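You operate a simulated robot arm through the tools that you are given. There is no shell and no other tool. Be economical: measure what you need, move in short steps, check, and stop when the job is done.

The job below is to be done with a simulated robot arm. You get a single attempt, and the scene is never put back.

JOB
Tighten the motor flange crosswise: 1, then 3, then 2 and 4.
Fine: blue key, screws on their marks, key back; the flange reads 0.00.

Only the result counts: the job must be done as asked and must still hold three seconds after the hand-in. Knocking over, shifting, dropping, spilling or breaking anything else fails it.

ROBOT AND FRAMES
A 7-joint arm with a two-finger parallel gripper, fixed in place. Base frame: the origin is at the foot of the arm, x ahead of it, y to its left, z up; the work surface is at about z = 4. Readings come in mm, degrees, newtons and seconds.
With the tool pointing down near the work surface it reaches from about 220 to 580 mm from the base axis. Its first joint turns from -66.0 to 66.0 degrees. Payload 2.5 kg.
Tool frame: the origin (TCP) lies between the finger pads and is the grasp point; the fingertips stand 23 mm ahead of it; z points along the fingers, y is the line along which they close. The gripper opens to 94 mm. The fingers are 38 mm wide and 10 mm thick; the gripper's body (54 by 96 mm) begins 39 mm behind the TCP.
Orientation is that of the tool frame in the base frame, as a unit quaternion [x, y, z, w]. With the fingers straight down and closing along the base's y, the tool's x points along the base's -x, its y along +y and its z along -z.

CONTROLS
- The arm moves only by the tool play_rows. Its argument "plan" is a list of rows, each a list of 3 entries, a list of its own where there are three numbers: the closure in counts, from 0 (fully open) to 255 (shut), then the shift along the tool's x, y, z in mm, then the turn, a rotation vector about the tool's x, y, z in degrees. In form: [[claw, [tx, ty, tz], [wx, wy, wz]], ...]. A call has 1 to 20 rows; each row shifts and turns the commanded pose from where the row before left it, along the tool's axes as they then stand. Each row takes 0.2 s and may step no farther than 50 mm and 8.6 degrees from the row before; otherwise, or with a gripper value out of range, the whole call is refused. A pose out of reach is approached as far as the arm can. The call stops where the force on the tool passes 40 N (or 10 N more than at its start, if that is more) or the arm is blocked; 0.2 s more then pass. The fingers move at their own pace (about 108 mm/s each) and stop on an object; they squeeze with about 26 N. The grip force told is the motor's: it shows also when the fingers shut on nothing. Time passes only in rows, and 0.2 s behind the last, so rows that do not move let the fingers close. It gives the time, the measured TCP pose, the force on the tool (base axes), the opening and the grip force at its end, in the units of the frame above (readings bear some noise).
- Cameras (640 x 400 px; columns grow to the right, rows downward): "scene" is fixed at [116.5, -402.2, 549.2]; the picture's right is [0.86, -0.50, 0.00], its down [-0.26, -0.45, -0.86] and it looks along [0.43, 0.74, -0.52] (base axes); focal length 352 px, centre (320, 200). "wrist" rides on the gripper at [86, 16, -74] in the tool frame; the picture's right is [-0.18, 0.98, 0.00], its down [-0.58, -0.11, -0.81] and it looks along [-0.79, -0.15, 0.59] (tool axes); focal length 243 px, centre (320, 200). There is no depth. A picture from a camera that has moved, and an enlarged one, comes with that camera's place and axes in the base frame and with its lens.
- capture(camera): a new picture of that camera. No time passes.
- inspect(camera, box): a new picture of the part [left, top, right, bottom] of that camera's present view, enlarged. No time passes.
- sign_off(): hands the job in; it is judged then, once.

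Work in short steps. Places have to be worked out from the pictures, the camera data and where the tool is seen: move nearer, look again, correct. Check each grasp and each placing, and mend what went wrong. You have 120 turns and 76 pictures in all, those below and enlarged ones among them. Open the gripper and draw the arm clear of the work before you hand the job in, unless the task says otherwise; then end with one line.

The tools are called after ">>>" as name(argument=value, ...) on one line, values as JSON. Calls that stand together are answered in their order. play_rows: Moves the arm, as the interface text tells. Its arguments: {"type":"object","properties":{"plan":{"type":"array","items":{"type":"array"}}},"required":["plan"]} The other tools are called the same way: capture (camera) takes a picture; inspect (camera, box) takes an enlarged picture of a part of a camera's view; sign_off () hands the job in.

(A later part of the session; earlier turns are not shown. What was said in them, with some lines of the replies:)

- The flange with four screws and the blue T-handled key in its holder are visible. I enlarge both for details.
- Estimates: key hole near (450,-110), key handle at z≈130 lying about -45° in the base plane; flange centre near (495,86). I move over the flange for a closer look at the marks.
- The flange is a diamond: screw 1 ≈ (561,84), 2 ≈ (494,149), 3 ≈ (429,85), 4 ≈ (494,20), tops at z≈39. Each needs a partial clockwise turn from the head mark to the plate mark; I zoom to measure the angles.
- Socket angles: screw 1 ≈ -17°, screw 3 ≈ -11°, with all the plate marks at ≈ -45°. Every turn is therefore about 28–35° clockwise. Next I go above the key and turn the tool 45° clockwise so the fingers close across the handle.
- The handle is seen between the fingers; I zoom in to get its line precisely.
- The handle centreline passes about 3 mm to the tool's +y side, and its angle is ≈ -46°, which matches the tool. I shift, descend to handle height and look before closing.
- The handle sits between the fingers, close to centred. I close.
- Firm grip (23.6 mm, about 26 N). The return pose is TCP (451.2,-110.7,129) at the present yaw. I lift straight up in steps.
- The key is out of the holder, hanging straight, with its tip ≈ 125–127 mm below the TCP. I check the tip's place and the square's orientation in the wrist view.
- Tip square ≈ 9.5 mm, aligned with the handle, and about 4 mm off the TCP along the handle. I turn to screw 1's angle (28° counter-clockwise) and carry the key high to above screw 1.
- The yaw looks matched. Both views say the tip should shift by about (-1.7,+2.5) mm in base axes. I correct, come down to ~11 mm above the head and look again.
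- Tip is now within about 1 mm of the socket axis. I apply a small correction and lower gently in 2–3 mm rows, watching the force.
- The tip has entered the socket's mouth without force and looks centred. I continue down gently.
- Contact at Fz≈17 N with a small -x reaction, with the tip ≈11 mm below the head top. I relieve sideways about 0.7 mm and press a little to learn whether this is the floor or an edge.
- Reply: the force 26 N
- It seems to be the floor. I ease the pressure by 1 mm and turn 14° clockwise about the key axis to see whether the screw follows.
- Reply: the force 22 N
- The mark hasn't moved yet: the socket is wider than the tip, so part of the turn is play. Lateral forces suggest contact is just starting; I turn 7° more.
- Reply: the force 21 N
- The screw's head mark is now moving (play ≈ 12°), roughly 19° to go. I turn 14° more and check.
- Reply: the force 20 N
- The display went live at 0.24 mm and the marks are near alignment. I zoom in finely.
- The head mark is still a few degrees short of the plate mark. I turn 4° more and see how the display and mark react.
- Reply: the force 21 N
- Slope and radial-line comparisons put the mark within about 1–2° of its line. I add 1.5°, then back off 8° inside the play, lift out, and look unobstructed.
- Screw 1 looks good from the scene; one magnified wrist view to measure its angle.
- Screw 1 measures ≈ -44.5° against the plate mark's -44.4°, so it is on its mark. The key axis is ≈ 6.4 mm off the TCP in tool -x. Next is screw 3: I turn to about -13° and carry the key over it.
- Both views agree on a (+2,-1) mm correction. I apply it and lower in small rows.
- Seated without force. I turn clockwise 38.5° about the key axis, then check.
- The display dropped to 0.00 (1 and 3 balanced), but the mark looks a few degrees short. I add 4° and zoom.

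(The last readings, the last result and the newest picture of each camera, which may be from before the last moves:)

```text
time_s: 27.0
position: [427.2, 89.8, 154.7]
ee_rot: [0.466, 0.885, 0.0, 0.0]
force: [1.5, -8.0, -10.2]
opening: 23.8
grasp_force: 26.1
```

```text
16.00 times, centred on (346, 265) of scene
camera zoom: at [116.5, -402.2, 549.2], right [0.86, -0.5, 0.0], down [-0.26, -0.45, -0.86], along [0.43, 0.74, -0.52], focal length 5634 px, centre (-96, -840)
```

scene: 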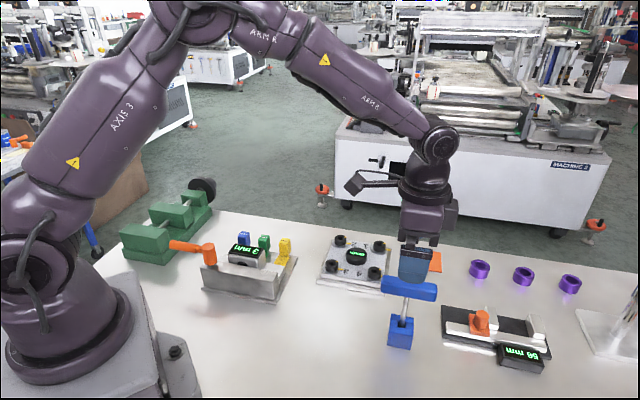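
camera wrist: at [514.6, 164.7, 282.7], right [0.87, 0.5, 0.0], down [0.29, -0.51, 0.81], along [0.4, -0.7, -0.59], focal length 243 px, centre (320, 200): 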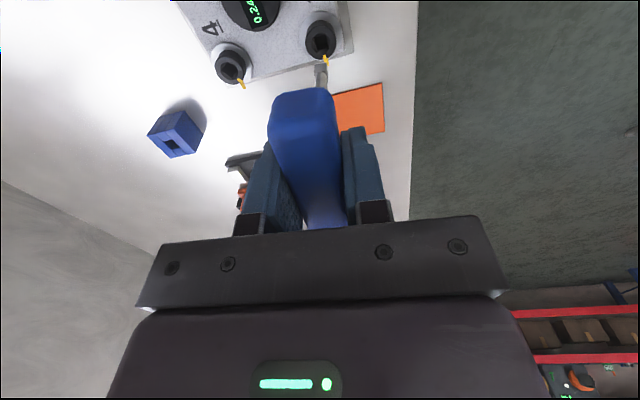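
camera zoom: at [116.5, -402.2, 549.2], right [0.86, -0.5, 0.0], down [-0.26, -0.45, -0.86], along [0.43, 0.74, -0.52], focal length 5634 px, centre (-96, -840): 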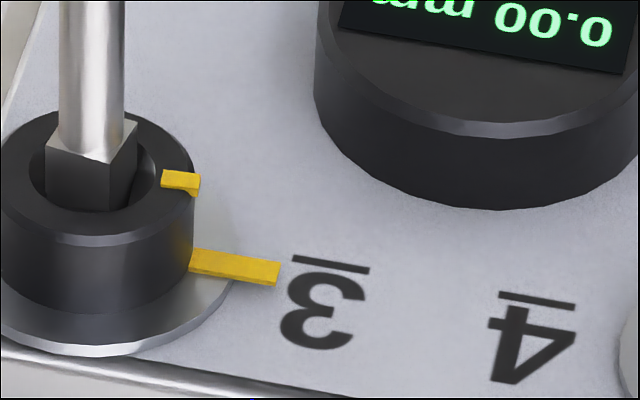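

Nearly parallel; screw 1 ended well at tool yaw -57.5, so I add 1.5°, back off, lift and inspect from the wrist.

>>> play_rows(plan=[[255, [0, 0.17, 0], [0, 0, 1.5]], [255, [0, 0, 0], [0, 0, 0]], [255, [0, -0.85, 0], [0, 0, -8]], [255, [0, 0, -5], [0, 0, 0]], [255, [0, 0, -10], [0, 0, 0]], [255, [0, 0, -20], [0, 0, 0]], [255, [0, 0, -18], [0, 0, 0]], [255, [0, 0, 0], [0, 0, 0]]])

>>> inspect(camera="wrist", box=[295, 10, 350, 70])

```text
time_s: 28.8
position: [426.7, 90.3, 206.7]
ee_rot: [0.415, 0.91, 0.001, 0.0]
force: [-0.5, 0.7, -0.8]
opening: 23.8
grasp_force: 26.1
```

```text
6.67 times, centred on (322, 40) of wrist
camera zoom: at [382.8, 165.8, 282.9], right [0.86, 0.51, 0.0], down [0.3, -0.51, 0.81], along [0.41, -0.69, -0.59], focal length 1618 px, centre (303, 1267)
```

zoom: 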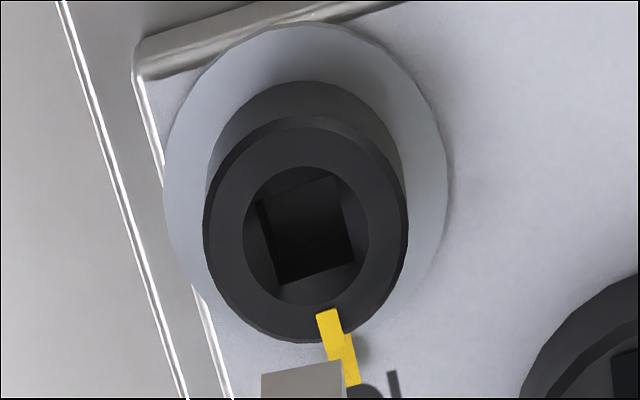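

Screw 3 measures ≈ -44°, same as screw 1, and the marks coincide. On to screw 2 at about -15°.

>>> play_rows(plan=[[255, [0, 0, 0], [0, 0, -7]], [255, [0, 0, 0], [0, 0, -7]], [255, [0, 0, 0], [0, 0, -7]], [255, [0, 0, 0], [0, 0, -7]], [255, [0, 0, 0], [0, 0, -6]], [255, [-14.9, 25.1, 0], [0, 0, 0]], [255, [-14.9, 25.1, 0], [0, 0, 0]], [255, [-14.9, 25.1, 0], [0, 0, 0]], [255, [0, 0, 0], [0, 0, 0]], [255, [0, 0, 14], [0, 0, 0]], [255, [0, 0, 13], [0, 0, 0]], [255, [0, 0, 0], [0, 0, 0]]])

>>> inspect(camera="wrist", box=[285, 20, 355, 80])

>>> inspect(camera="scene", box=[310, 210, 370, 270])

```text
time_s: 31.4
position: [488.3, 151.5, 180.3]
ee_rot: [0.13, 0.991, 0.001, -0.001]
force: [-0.5, -0.7, -1.1]
opening: 23.5
grasp_force: 26.4
```

```text
6.67 times, centred on (320, 50) of wrist
camera zoom: at [410.7, 189.6, 255.6], right [0.43, 0.9, 0.0], down [0.53, -0.26, 0.81], along [0.73, -0.35, -0.59], focal length 1618 px, centre (320, 1200)
```

zoom: 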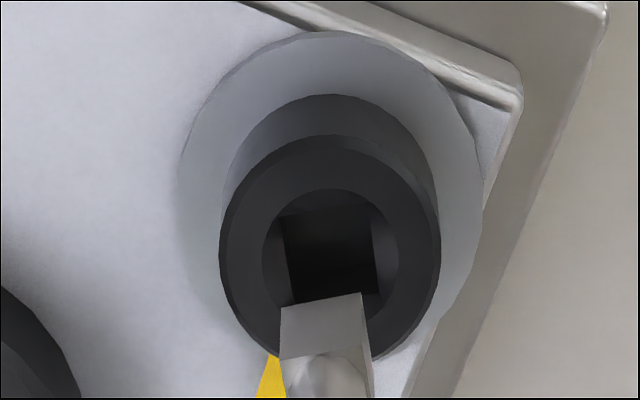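

```text
6.67 times, centred on (340, 240) of scene
camera zoom: at [116.5, -402.2, 549.2], right [0.86, -0.5, 0.0], down [-0.26, -0.45, -0.86], along [0.43, 0.74, -0.52], focal length 2347 px, centre (187, -67)
```

zoom: 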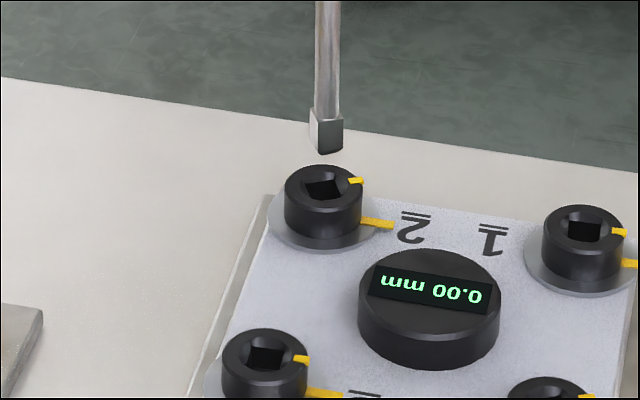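

The tip is within 1 mm, and the socket is about 4–5° more clockwise than the tip. I correct both and lower.

>>> play_rows(plan=[[255, [0.7, 0.25, 3], [0, 0, 4]], [255, [0, 0, 5], [0, 0, 0]], [255, [0, 0, 5], [0, 0, 0]], [255, [0, 0, 3], [0, 0, 0]], [255, [0, 0, 3], [0, 0, 0]], [255, [0, 0, 2], [0, 0, 0]], [255, [0, 0, 2], [0, 0, 0]], [255, [0, 0, 2], [0, 0, 0]], [255, [0, 0, 0], [0, 0, 0]]])

>>> inspect(camera="wrist", box=[285, 20, 355, 80])

>>> inspect(camera="scene", box=[325, 225, 365, 265])

```text
time_s: 33.4
position: [488.4, 151.6, 155.3]
ee_rot: [0.165, 0.986, 0.001, 0.0]
force: [0.7, -0.2, -1.6]
opening: 23.9
grasp_force: 26.0
```

```text
6.67 times, centred on (320, 50) of wrist
camera zoom: at [413.0, 195.4, 230.9], right [0.49, 0.87, 0.0], down [0.51, -0.29, 0.81], along [0.7, -0.4, -0.59], focal length 1618 px, centre (320, 1200)
```

zoom: 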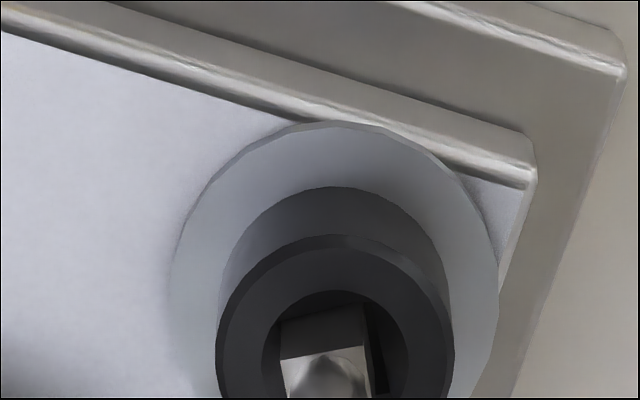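

```text
10.00 times, centred on (345, 245) of scene
camera zoom: at [116.5, -402.2, 549.2], right [0.86, -0.5, 0.0], down [-0.26, -0.45, -0.86], along [0.43, 0.74, -0.52], focal length 3521 px, centre (70, -250)
```

zoom: 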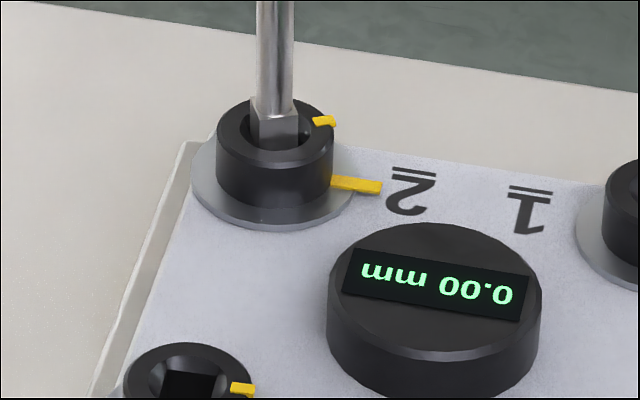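

Seated without force. I turn clockwise 35° about the key axis and check.

>>> play_rows(plan=[[255, [0, 0.78, 1], [0, 0, 7]], [255, [0, 0.78, 0], [0, 0, 7]], [255, [0, 0.78, 0], [0, 0, 7]], [255, [0, 0.78, 0], [0, 0, 7]], [255, [0, 0.78, 0], [0, 0, 7]], [255, [0, 0, 0], [0, 0, 0]]])

>>> inspect(camera="scene", box=[340, 232, 364, 252])

```text
time_s: 34.8
position: [490.5, 154.7, 154.5]
ee_rot: [0.455, 0.891, 0.001, 0.0]
force: [1.0, -2.0, 6.9]
opening: 23.7
grasp_force: 26.0
```

```text
16.00 times, centred on (352, 242) of scene
camera zoom: at [116.4, -402.2, 549.2], right [0.86, -0.5, 0.0], down [-0.26, -0.45, -0.86], along [0.43, 0.74, -0.52], focal length 5634 px, centre (-192, -472)
```

zoom: 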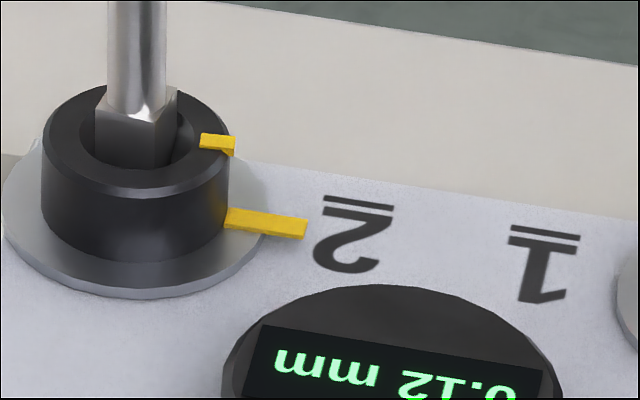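

Still about 4–5° short; I add 4° and look.

>>> play_rows(plan=[[255, [0, 0.45, 0], [0, 0, 4]], [255, [0, 0, 0], [0, 0, 0]]])

>>> inspect(camera="scene", box=[340, 232, 364, 252])

```text
time_s: 35.4
position: [491.0, 154.7, 154.0]
ee_rot: [0.485, 0.874, 0.001, 0.0]
force: [1.3, -1.1, 10.1]
opening: 23.6
grasp_force: 26.1
```

```text
16.00 times, centred on (352, 242) of scene
camera zoom: at [116.4, -402.2, 549.2], right [0.86, -0.5, 0.0], down [-0.26, -0.45, -0.86], along [0.43, 0.74, -0.52], focal length 5634 px, centre (-192, -472)
```

zoom: 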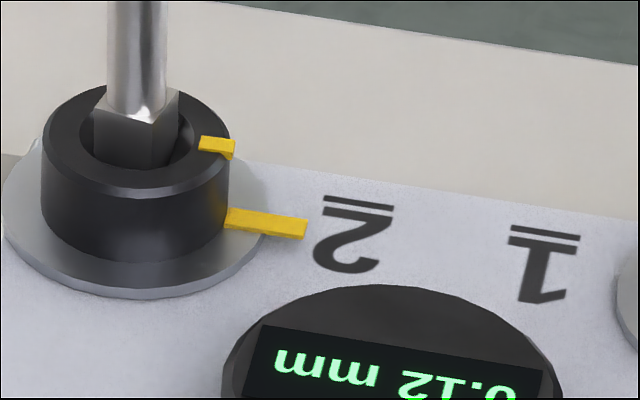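

About 2° left; I add 2°, back off, lift and measure from the wrist.

>>> play_rows(plan=[[255, [0, 0.2, 0], [0, 0, 2]], [255, [0, 0, 0], [0, 0, 0]], [255, [0, -0.85, 0], [0, 0, -8]], [255, [0, 0, -5], [0, 0, 0]], [255, [0, 0, -10], [0, 0, 0]], [255, [0, 0, -20], [0, 0, 0]], [255, [0, 0, -18], [0, 0, 0]], [255, [0, 0, 0], [0, 0, 0]]])

>>> inspect(camera="wrist", box=[295, 10, 350, 70])

```text
time_s: 37.2
position: [489.2, 154.1, 207.5]
ee_rot: [0.439, 0.899, 0.0, -0.001]
force: [0.2, 0.8, -1.3]
opening: 23.5
grasp_force: 26.0
```

```text
6.67 times, centred on (322, 40) of wrist
camera zoom: at [451.0, 232.7, 283.2], right [0.89, 0.46, 0.0], down [0.27, -0.53, 0.81], along [0.37, -0.71, -0.59], focal length 1618 px, centre (303, 1267)
```

zoom: 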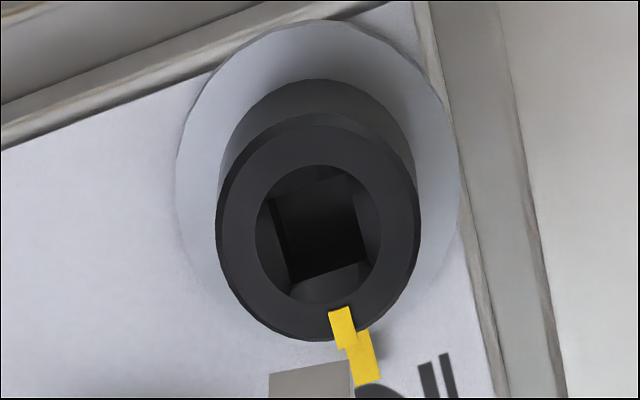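

Screw 2: mark ≈ -45° against -45.4°, good. Now screw 4.

>>> play_rows(plan=[[255, [0, 0, 0], [0, 0, -8]], [255, [0, 0, 0], [0, 0, -8]], [255, [0, 0, 0], [0, 0, -8]], [255, [0, 0, 0], [0, 0, -8]], [255, [-15, -41.5, 0], [0, 0, 0]], [255, [-15, -41.5, 0], [0, 0, 0]], [255, [-15, -41.5, 0], [0, 0, 0]], [255, [0, 0, 0], [0, 0, 0]], [255, [0, 0, 14], [0, 0, 0]], [255, [0, 0, 13], [0, 0, 0]], [255, [0, 0, 0], [0, 0, 0]]])

>>> inspect(camera="wrist", box=[285, 20, 355, 80])

>>> inspect(camera="scene", box=[345, 225, 405, 285])

```text
time_s: 39.6
position: [489.0, 22.3, 180.5]
ee_rot: [0.174, 0.985, 0.001, 0.0]
force: [-0.4, -0.8, -0.5]
opening: 23.9
grasp_force: 26.3
```

```text
6.67 times, centred on (320, 50) of wrist
camera zoom: at [415.3, 67.1, 255.5], right [0.51, 0.86, 0.0], down [0.51, -0.3, 0.81], along [0.69, -0.41, -0.59], focal length 1618 px, centre (320, 1200)
```

zoom: 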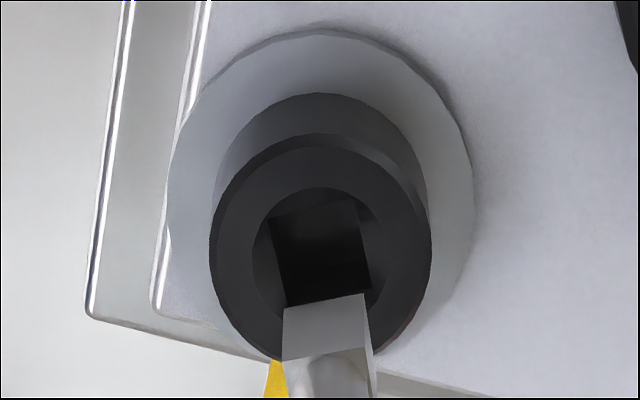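

```text
6.67 times, centred on (375, 255) of scene
camera zoom: at [116.5, -402.2, 549.2], right [0.86, -0.5, 0.0], down [-0.26, -0.45, -0.86], along [0.43, 0.74, -0.52], focal length 2347 px, centre (-47, -167)
```

zoom: 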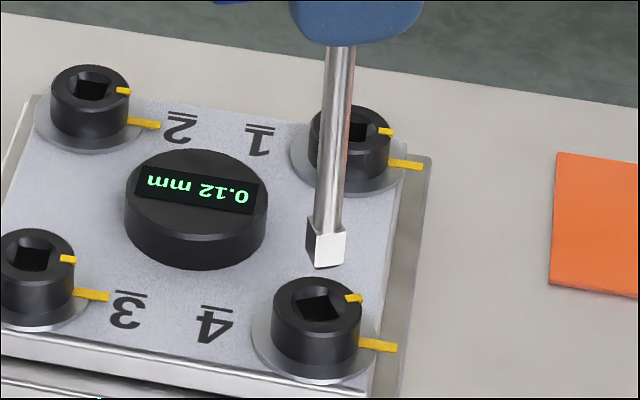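

Estimates agree on about (-1.4,-0.2) mm; the angle is within play. I correct and lower.

>>> play_rows(plan=[[255, [1.25, -0.65, 3], [0, 0, 0]], [255, [0, 0, 5], [0, 0, 0]], [255, [0, 0, 5], [0, 0, 0]], [255, [0, 0, 3], [0, 0, 0]], [255, [0, 0, 3], [0, 0, 0]], [255, [0, 0, 2], [0, 0, 0]], [255, [0, 0, 2], [0, 0, 0]], [255, [0, 0, 2], [0, 0, 0]], [255, [0, 0, 0], [0, 0, 0]]])

>>> inspect(camera="wrist", box=[285, 20, 355, 80])

```text
time_s: 41.6
position: [489.4, 22.5, 154.9]
ee_rot: [0.174, 0.985, 0.001, 0.0]
force: [-0.5, -0.7, -1.4]
opening: 23.9
grasp_force: 25.8
```

```text
6.67 times, centred on (320, 50) of wrist
camera zoom: at [414.1, 67.3, 230.6], right [0.51, 0.86, 0.0], down [0.51, -0.3, 0.81], along [0.69, -0.41, -0.59], focal length 1618 px, centre (320, 1200)
```

zoom: 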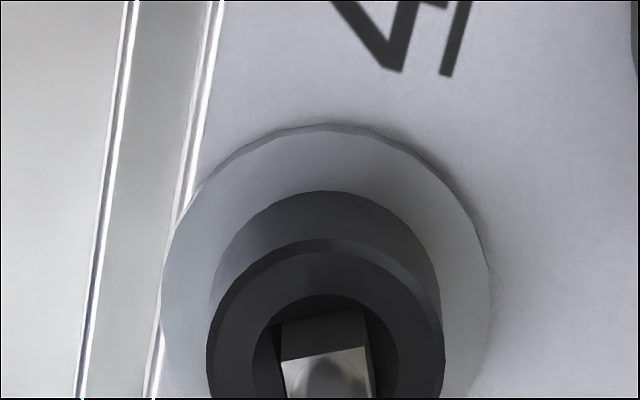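

Seated freely. I turn clockwise 36° and check.

>>> play_rows(plan=[[255, [0, 0.8, 1], [0, 0, 7.2]], [255, [0, 0.8, 0], [0, 0, 7.2]], [255, [0, 0.8, 0], [0, 0, 7.2]], [255, [0, 0.8, 0], [0, 0, 7.2]], [255, [0, 0.8, 0], [0, 0, 7.2]], [255, [0, 0, 0], [0, 0, 0]]])

>>> inspect(camera="scene", box=[368, 258, 392, 278])

```text
time_s: 43.0
position: [491.2, 24.3, 153.7]
ee_rot: [0.471, 0.882, 0.0, 0.001]
force: [3.9, -5.1, -0.5]
opening: 23.8
grasp_force: 26.3
```

```text
16.00 times, centred on (380, 268) of scene
camera zoom: at [116.5, -402.2, 549.2], right [0.86, -0.5, 0.0], down [-0.26, -0.45, -0.86], along [0.43, 0.74, -0.52], focal length 5634 px, centre (-640, -888)
```

zoom: 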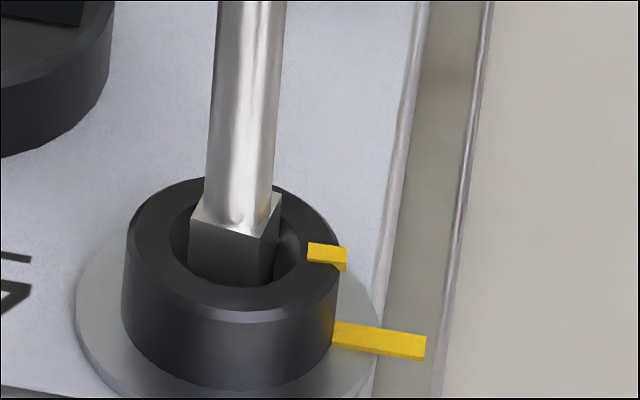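

About 2° short, as with the others; I add 2°, back off, lift and measure.

>>> play_rows(plan=[[255, [0, 0.2, 0], [0, 0, 2]], [255, [0, 0, 0], [0, 0, 0]], [255, [0, -0.85, 0], [0, 0, -8]], [255, [0, 0, -5], [0, 0, 0]], [255, [0, 0, -10], [0, 0, 0]], [255, [0, 0, -20], [0, 0, 0]], [255, [0, 0, -20], [0, 0, 0]], [255, [0, 0, 0], [0, 0, 0]]])

>>> inspect(camera="wrist", box=[295, 10, 350, 70])

>>> inspect(camera="scene", box=[315, 225, 405, 295])

```text
time_s: 44.8
position: [491.8, 26.0, 209.7]
ee_rot: [0.422, 0.906, 0.001, 0.0]
force: [0.4, -0.2, -1.4]
opening: 23.5
grasp_force: 26.3
```

```text
6.67 times, centred on (322, 40) of wrist
camera zoom: at [448.2, 102.5, 285.0], right [0.87, 0.49, 0.0], down [0.29, -0.52, 0.81], along [0.4, -0.7, -0.59], focal length 1618 px, centre (303, 1267)
```

zoom: 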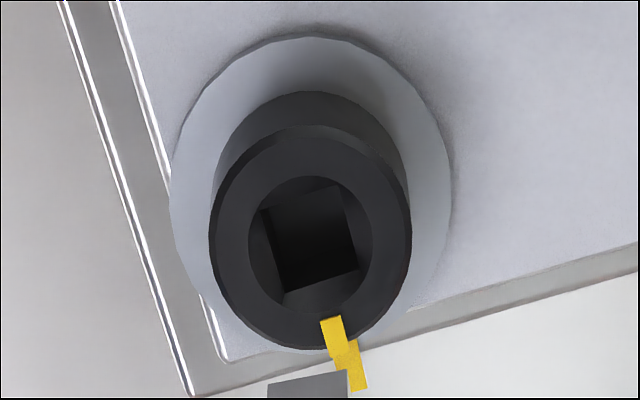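

```text
5.71 times, centred on (360, 260) of scene
camera zoom: at [116.5, -402.2, 549.2], right [0.86, -0.5, 0.0], down [-0.26, -0.45, -0.86], along [0.43, 0.74, -0.52], focal length 2012 px, centre (91, -143)
```

zoom: 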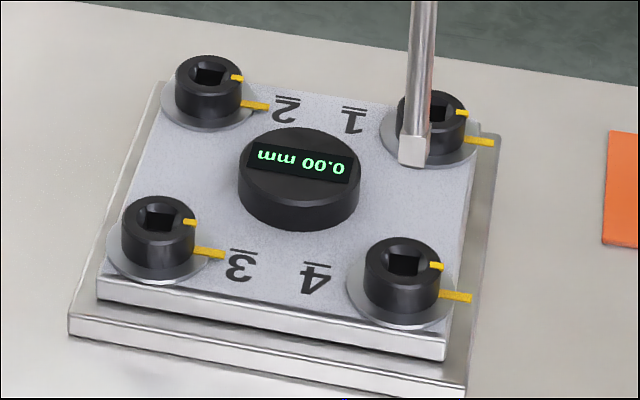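

All four marks agree and the flange reads 0.00. I carry the key back above its holder and look before lowering.

>>> play_rows(plan=[[255, [0, 0, 0], [0, 0, -5]], [255, [-16, -31.1, 0], [0, 0, 0]], [255, [-16, -31.1, 0], [0, 0, 0]], [255, [-16, -31.1, 0], [0, 0, 0]], [255, [-16, -31.1, 0], [0, 0, 0]], [255, [0, 0, 0], [0, 0, 0]], [255, [0, 0, 15], [0, 0, 0]], [255, [0, 0, 0], [0, 0, 0]]])

>>> inspect(camera="wrist", box=[275, 5, 365, 80])

>>> inspect(camera="scene", box=[370, 280, 430, 350])

```text
time_s: 46.6
position: [448.7, -108.4, 193.5]
ee_rot: [0.384, 0.923, 0.002, -0.001]
force: [-0.7, -0.6, -1.0]
opening: 23.6
grasp_force: 26.1
```

```text
5.33 times, centred on (320, 42) of wrist
camera zoom: at [399.7, -35.3, 269.0], right [0.83, 0.56, 0.0], down [0.33, -0.49, 0.81], along [0.46, -0.66, -0.59], focal length 1294 px, centre (320, 1040)
```

zoom: 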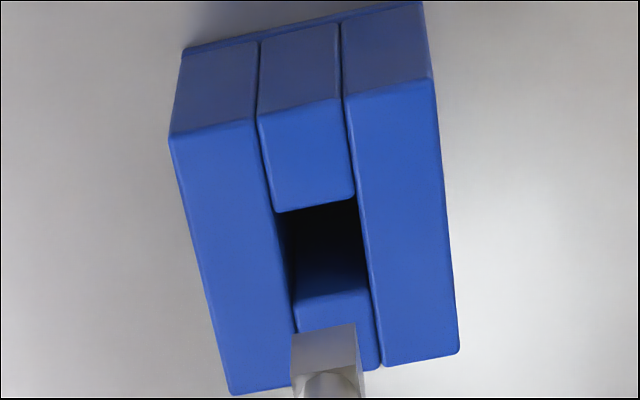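

```text
5.71 times, centred on (400, 315) of scene
camera zoom: at [116.5, -402.2, 549.2], right [0.86, -0.5, 0.0], down [-0.26, -0.45, -0.86], along [0.43, 0.74, -0.52], focal length 2012 px, centre (-137, -457)
```

zoom: 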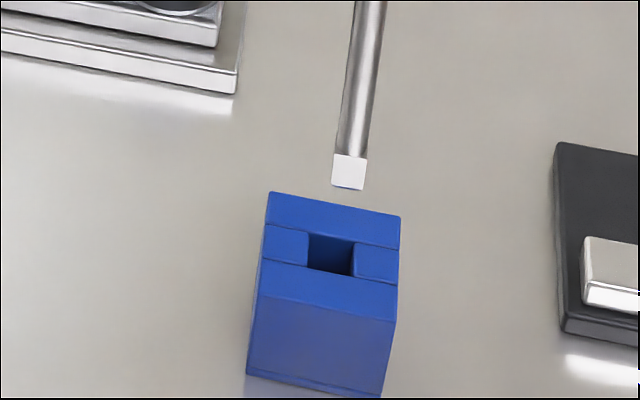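

Triangulating both views, the tip needs only about 1 mm along tool +x and 1.5° ccw; the hole has ≈1.5 mm clearance per side. I lower toward the hole mouth and check.

>>> play_rows(plan=[[255, [1.1, 0.2, 8], [0, 0, -1.5]], [255, [0, 0, 8], [0, 0, 0]], [255, [0, 0, 7], [0, 0, 0]], [255, [0, 0, 5], [0, 0, 0]], [255, [0, 0, 0], [0, 0, 0]]])

>>> inspect(camera="wrist", box=[275, 5, 365, 80])

>>> inspect(camera="scene", box=[370, 280, 430, 350])

```text
time_s: 47.8
position: [448.1, -107.5, 166.4]
ee_rot: [0.37, 0.929, 0.001, 0.0]
force: [-0.2, -0.2, -1.6]
opening: 23.6
grasp_force: 26.3
```

```text
5.33 times, centred on (320, 42) of wrist
camera zoom: at [396.5, -35.8, 241.5], right [0.81, 0.59, 0.0], down [0.35, -0.48, 0.81], along [0.47, -0.65, -0.59], focal length 1294 px, centre (320, 1040)
```

zoom: 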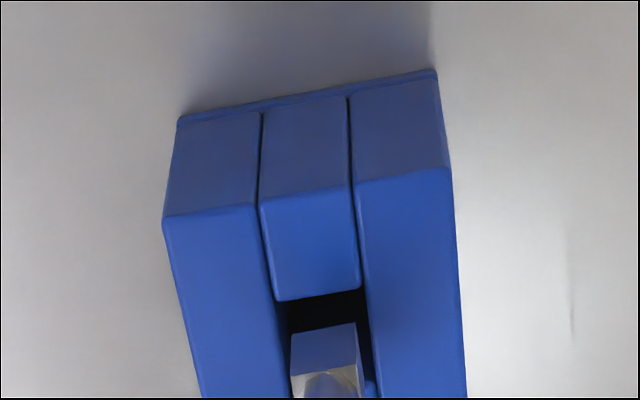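

```text
5.71 times, centred on (400, 315) of scene
camera zoom: at [116.5, -402.2, 549.2], right [0.86, -0.5, 0.0], down [-0.26, -0.45, -0.86], along [0.43, 0.74, -0.52], focal length 2012 px, centre (-137, -457)
```

zoom: 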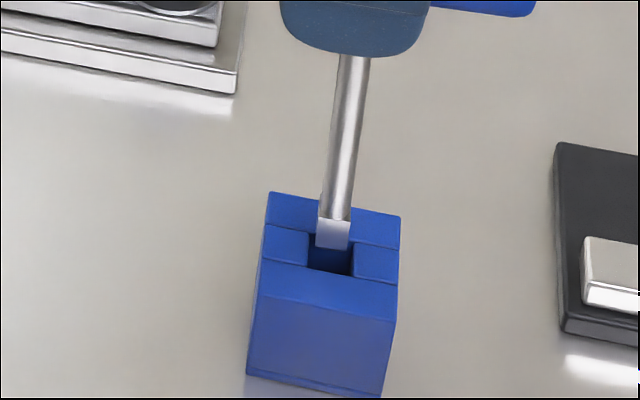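

Well centred in both views. I continue down in small rows.

>>> play_rows(plan=[[255, [0, 0, 4], [0, 0, 0]], [255, [0, 0, 4], [0, 0, 0]], [255, [0, 0, 4], [0, 0, 0]], [255, [0, 0, 4], [0, 0, 0]], [255, [0, 0, 4], [0, 0, 0]], [255, [0, 0, 4], [0, 0, 0]], [255, [0, 0, 4], [0, 0, 0]], [255, [0, 0, 4], [0, 0, 0]], [255, [0, 0, 0], [0, 0, 0]]])

>>> inspect(camera="scene", box=[360, 260, 440, 350])

```text
time_s: 49.8
position: [448.4, -108.1, 133.0]
ee_rot: [0.371, 0.929, 0.001, 0.0]
force: [0.2, 0.0, -1.0]
opening: 23.9
grasp_force: 26.1
```

```text
4.44 times, centred on (400, 305) of scene
camera zoom: at [116.5, -402.2, 549.2], right [0.86, -0.5, 0.0], down [-0.26, -0.45, -0.86], along [0.43, 0.74, -0.52], focal length 1565 px, centre (-36, -267)
```

zoom: 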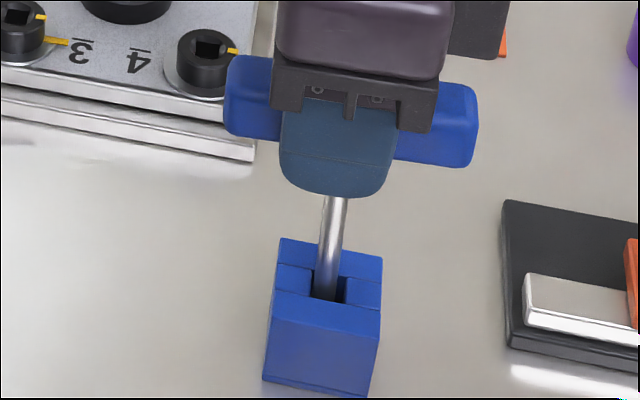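

The key slides into the hole freely. I go on in 1.5 mm rows until it touches the bottom.

>>> play_rows(plan=[[255, [0, 0, 1.5], [0, 0, 0]], [255, [0, 0, 1.5], [0, 0, 0]], [255, [0, 0, 1.5], [0, 0, 0]], [255, [0, 0, 1.5], [0, 0, 0]], [255, [0, 0, 0], [0, 0, 0]]])

```text
time_s: 51.0
position: [447.3, -106.7, 128.6]
ee_rot: [0.37, 0.929, 0.001, -0.001]
force: [-0.4, 1.1, -0.3]
opening: 23.6
grasp_force: 26.3
```

>>> play_rows(plan=[[255, [0, 0, 1], [0, 0, 0]], [255, [0, 0, 1], [0, 0, 0]], [255, [0, 0, 1], [0, 0, 0]], [255, [0, 0, 0], [0, 0, 0]]])

```text
time_s: 52.0
position: [447.7, -108.5, 126.1]
ee_rot: [0.371, 0.929, 0.001, 0.002]
force: [-2.7, -1.1, 22.6]
opening: 23.7
grasp_force: 26.3
```

Bottom contact at TCP z≈126 (22 N). I ease off slightly and open gently.

>>> play_rows(plan=[[255, [0, 0, -0.6], [0, 0, 0]], [255, [0, 0, 0], [0, 0, 0]], [170, [0, 0, 0], [0, 0, 0]], [150, [0, 0, 0], [0, 0, 0]], [100, [0, 0, 0], [0, 0, 0]], [0, [0, 0, 0], [0, 0, 0]], [0, [0, 0, 0], [0, 0, 0]], [0, [0, 0, 0], [0, 0, 0]]])

>>> capture(camera="wrist")

```text
time_s: 53.8
position: [446.3, -107.3, 126.3]
ee_rot: [0.371, 0.929, 0.002, 0.0]
force: [-0.5, -0.8, -0.1]
opening: 93.9
grasp_force: 0.0
```

```text
10 pictures are left
camera wrist: at [396.6, -35.6, 201.1], right [0.81, 0.59, 0.0], down [0.35, -0.48, 0.81], along [0.47, -0.65, -0.59], focal length 243 px, centre (320, 200)
```

wrist: 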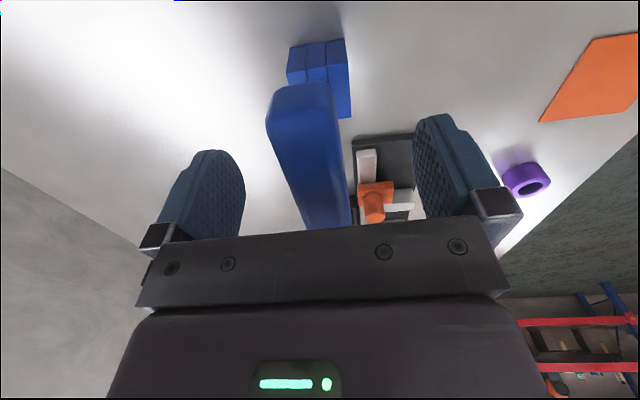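

The key stands free between the open fingers. I raise the arm straight up and draw it back.

>>> play_rows(plan=[[0, [0, 0, -20], [0, 0, 0]], [0, [0, 0, -30], [0, 0, 0]], [0, [0, 0, -40], [0, 0, 0]], [0, [0, 0, -40], [0, 0, 0]], [0, [0, 0, -40], [0, 0, 0]], [0, [40, 20, 0], [0, 0, 0]], [0, [40, 20, 0], [0, 0, 0]], [0, [0, 0, 0], [0, 0, 0]], [0, [0, 0, 0], [0, 0, 0]]])

>>> capture(camera="scene")

>>> inspect(camera="scene", box=[315, 225, 445, 355])

```text
time_s: 55.8
position: [417.3, -23.1, 294.9]
ee_rot: [0.371, 0.929, 0.0, -0.001]
force: [-0.2, -0.1, -0.5]
opening: 93.8
grasp_force: 0.1
```

```text
9 pictures are left
```

scene: 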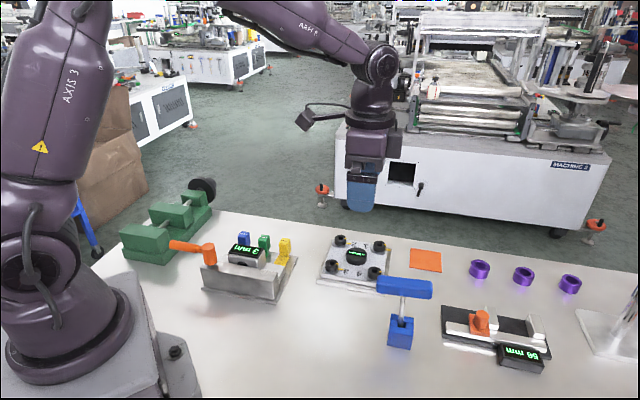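

```text
3.08 times, centred on (380, 290) of scene
camera zoom: at [116.5, -402.2, 549.2], right [0.86, -0.5, 0.0], down [-0.26, -0.45, -0.86], along [0.43, 0.74, -0.52], focal length 1083 px, centre (135, -77)
```

zoom: 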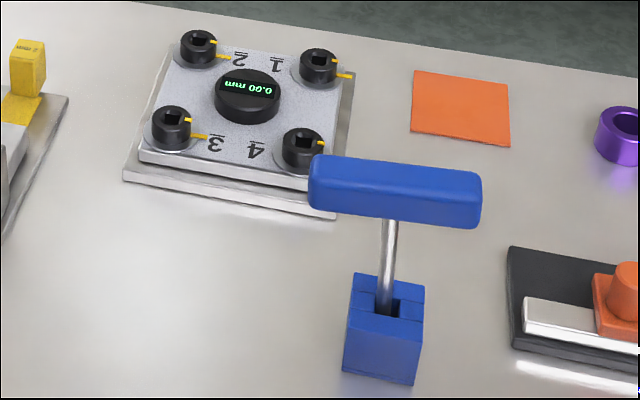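

The job reads 0.00 and the key is in its holder, but the shaft now leans about 5° along the handle, where it stood upright before. I zoom to confirm before deciding to straighten it.

>>> inspect(camera="scene", box=[370, 265, 440, 355])

>>> capture(camera="wrist")

```text
4.44 times, centred on (405, 310) of scene
camera zoom: at [116.5, -402.2, 549.2], right [0.86, -0.5, 0.0], down [-0.26, -0.45, -0.86], along [0.43, 0.74, -0.52], focal length 1565 px, centre (-58, -289)
```

zoom: 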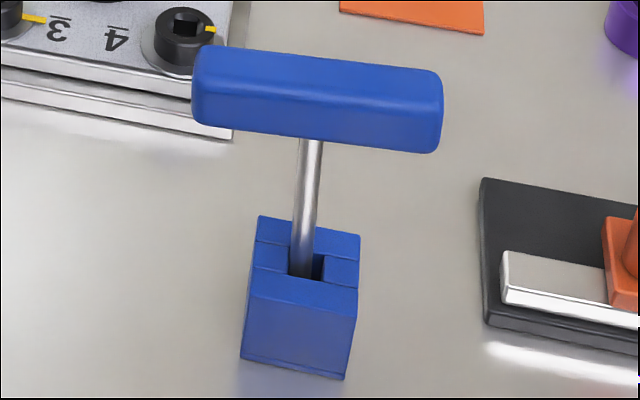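

```text
6 pictures are left
camera wrist: at [367.3, 48.4, 371.2], right [0.81, 0.59, 0.0], down [0.35, -0.48, 0.81], along [0.47, -0.65, -0.59], focal length 243 px, centre (320, 200)
```

wrist: 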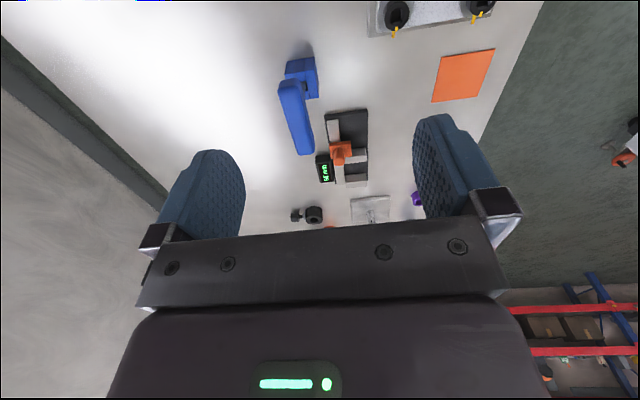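

It leans about 3° toward the tool's +x side, leaving the handle ~7 mm off its original place. I'll regrip at the same pose and stand it upright; first I move back over it.

>>> play_rows(plan=[[0, [-40, -20, 0], [0, 0, 0]], [0, [-40, -20, 0], [0, 0, 0]], [0, [0, 0, 0], [0, 0, 0]], [0, [0, 0, 40], [0, 0, 0]], [0, [0, 0, 40], [0, 0, 0]], [0, [0, 0, 40], [0, 0, 0]], [0, [0, 0, 30], [0, 0, 0]], [0, [0, 0, 18], [0, 0, 0]], [0, [0, 0, 0], [0, 0, 0]], [100, [0, 0, 0], [0, 0, 0]], [150, [0, 0, 0], [0, 0, 0]], [255, [0, 0, 0], [0, 0, 0]], [255, [0, 0, 0], [0, 0, 0]], [255, [0, 0, 0], [0, 0, 0]]])

```text
time_s: 58.8
position: [447.8, -107.5, 127.9]
ee_rot: [0.371, 0.929, 0.001, -0.001]
force: [0.2, 0.3, 0.4]
opening: 23.8
grasp_force: 25.9
```

Gripped again without side force. I raise the key 1 mm and pivot it about its tip by 3° to vertical, in two half steps.

>>> play_rows(plan=[[255, [0, 0, -1], [0, 0, 0]], [255, [-3.2, 0, 0], [0, 1.5, 0]], [255, [-3.2, 0, 0], [0, 1.5, 0]], [255, [0, 0, 0], [0, 0, 0]]])

>>> inspect(camera="scene", box=[370, 265, 440, 355])

```text
time_s: 59.8
position: [452.4, -112.1, 128.8]
ee_rot: [0.37, 0.929, 0.011, -0.024]
force: [-0.2, -0.2, 0.6]
opening: 23.7
grasp_force: 25.8
```

```text
4.44 times, centred on (405, 310) of scene
camera zoom: at [116.5, -402.2, 549.2], right [0.86, -0.5, 0.0], down [-0.26, -0.45, -0.86], along [0.43, 0.74, -0.52], focal length 1565 px, centre (-58, -289)
```

zoom: 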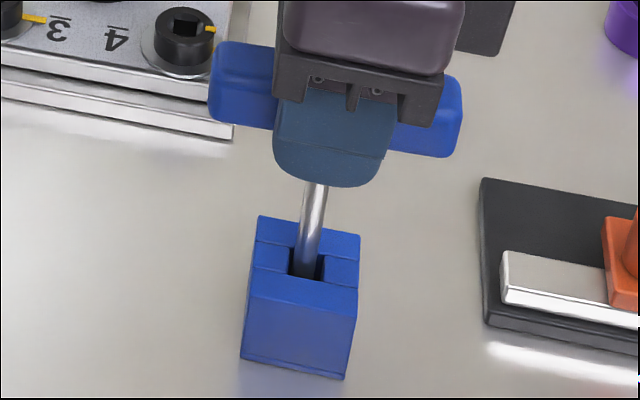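

Nearly upright (under 1° left), and the handle is back within about 2 mm of its original place. I add 0.8°, lower to contact.

>>> play_rows(plan=[[255, [-1.7, 0, 0], [0, 0.8, 0]], [255, [0, 0, 1], [0, 0, 0]], [255, [0, 0, 0.7], [0, 0, 0]], [255, [0, 0, 0], [0, 0, 0]]])

```text
time_s: 60.8
position: [453.6, -112.9, 126.2]
ee_rot: [0.371, 0.928, 0.013, -0.032]
force: [-4.5, 1.9, 13.6]
opening: 23.5
grasp_force: 26.2
```

Standing on the bottom. I release gently and look.

>>> play_rows(plan=[[255, [0, 0, -0.3], [0, 0, 0]], [255, [0, 0, 0], [0, 0, 0]], [205, [0, 0, 0], [0, 0, 0]], [185, [0, 0, 0], [0, 0, 0]], [170, [0, 0, 0], [0, 0, 0]], [140, [0, 0, 0], [0, 0, 0]], [80, [0, 0, 0], [0, 0, 0]], [0, [0, 0, 0], [0, 0, 0]], [0, [0, 0, 0], [0, 0, 0]], [0, [0, 0, -15], [0, 0, 0]], [0, [0, 0, -30], [0, 0, 0]], [0, [0, 0, -40], [0, 0, 0]], [0, [0, 0, -40], [0, 0, 0]], [0, [0, 0, -40], [0, 0, 0]], [0, [40, 20, 0], [0, 0, 0]], [0, [40, 20, 0], [0, 0, 0]], [0, [0, 0, 0], [0, 0, 0]]])

>>> inspect(camera="scene", box=[370, 265, 440, 355])

>>> inspect(camera="scene", box=[315, 225, 405, 295])

```text
time_s: 64.4
position: [430.7, -36.8, 296.6]
ee_rot: [0.371, 0.928, 0.013, -0.031]
force: [-0.4, -0.4, 0.3]
opening: 93.7
grasp_force: 0.1
```

```text
4.44 times, centred on (405, 310) of scene
camera zoom: at [116.5, -402.2, 549.2], right [0.86, -0.5, 0.0], down [-0.26, -0.45, -0.86], along [0.43, 0.74, -0.52], focal length 1565 px, centre (-58, -289)
```

zoom: 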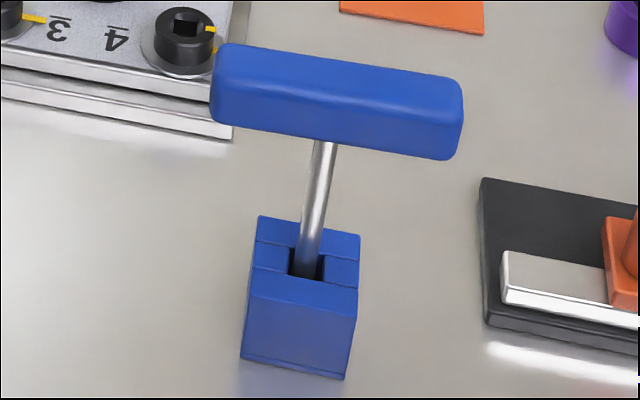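

```text
5.71 times, centred on (360, 260) of scene
camera zoom: at [116.5, -402.2, 549.2], right [0.86, -0.5, 0.0], down [-0.26, -0.45, -0.86], along [0.43, 0.74, -0.52], focal length 2012 px, centre (91, -143)
```

zoom: 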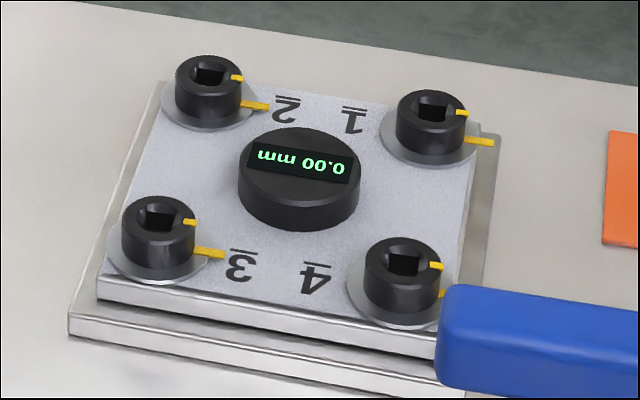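

The key stands upright in its holder, all four screws are on their marks and the flange reads 0.00. The gripper is open and clear, so I hand in.

>>> sign_off()

```text
The job is handed in.
```

I tightened the flange screws with the blue key in the order 1, 3, 2, 4. All four are on their marks to within about 2°, the flange reads 0.00, and the key is back upright in its holder.
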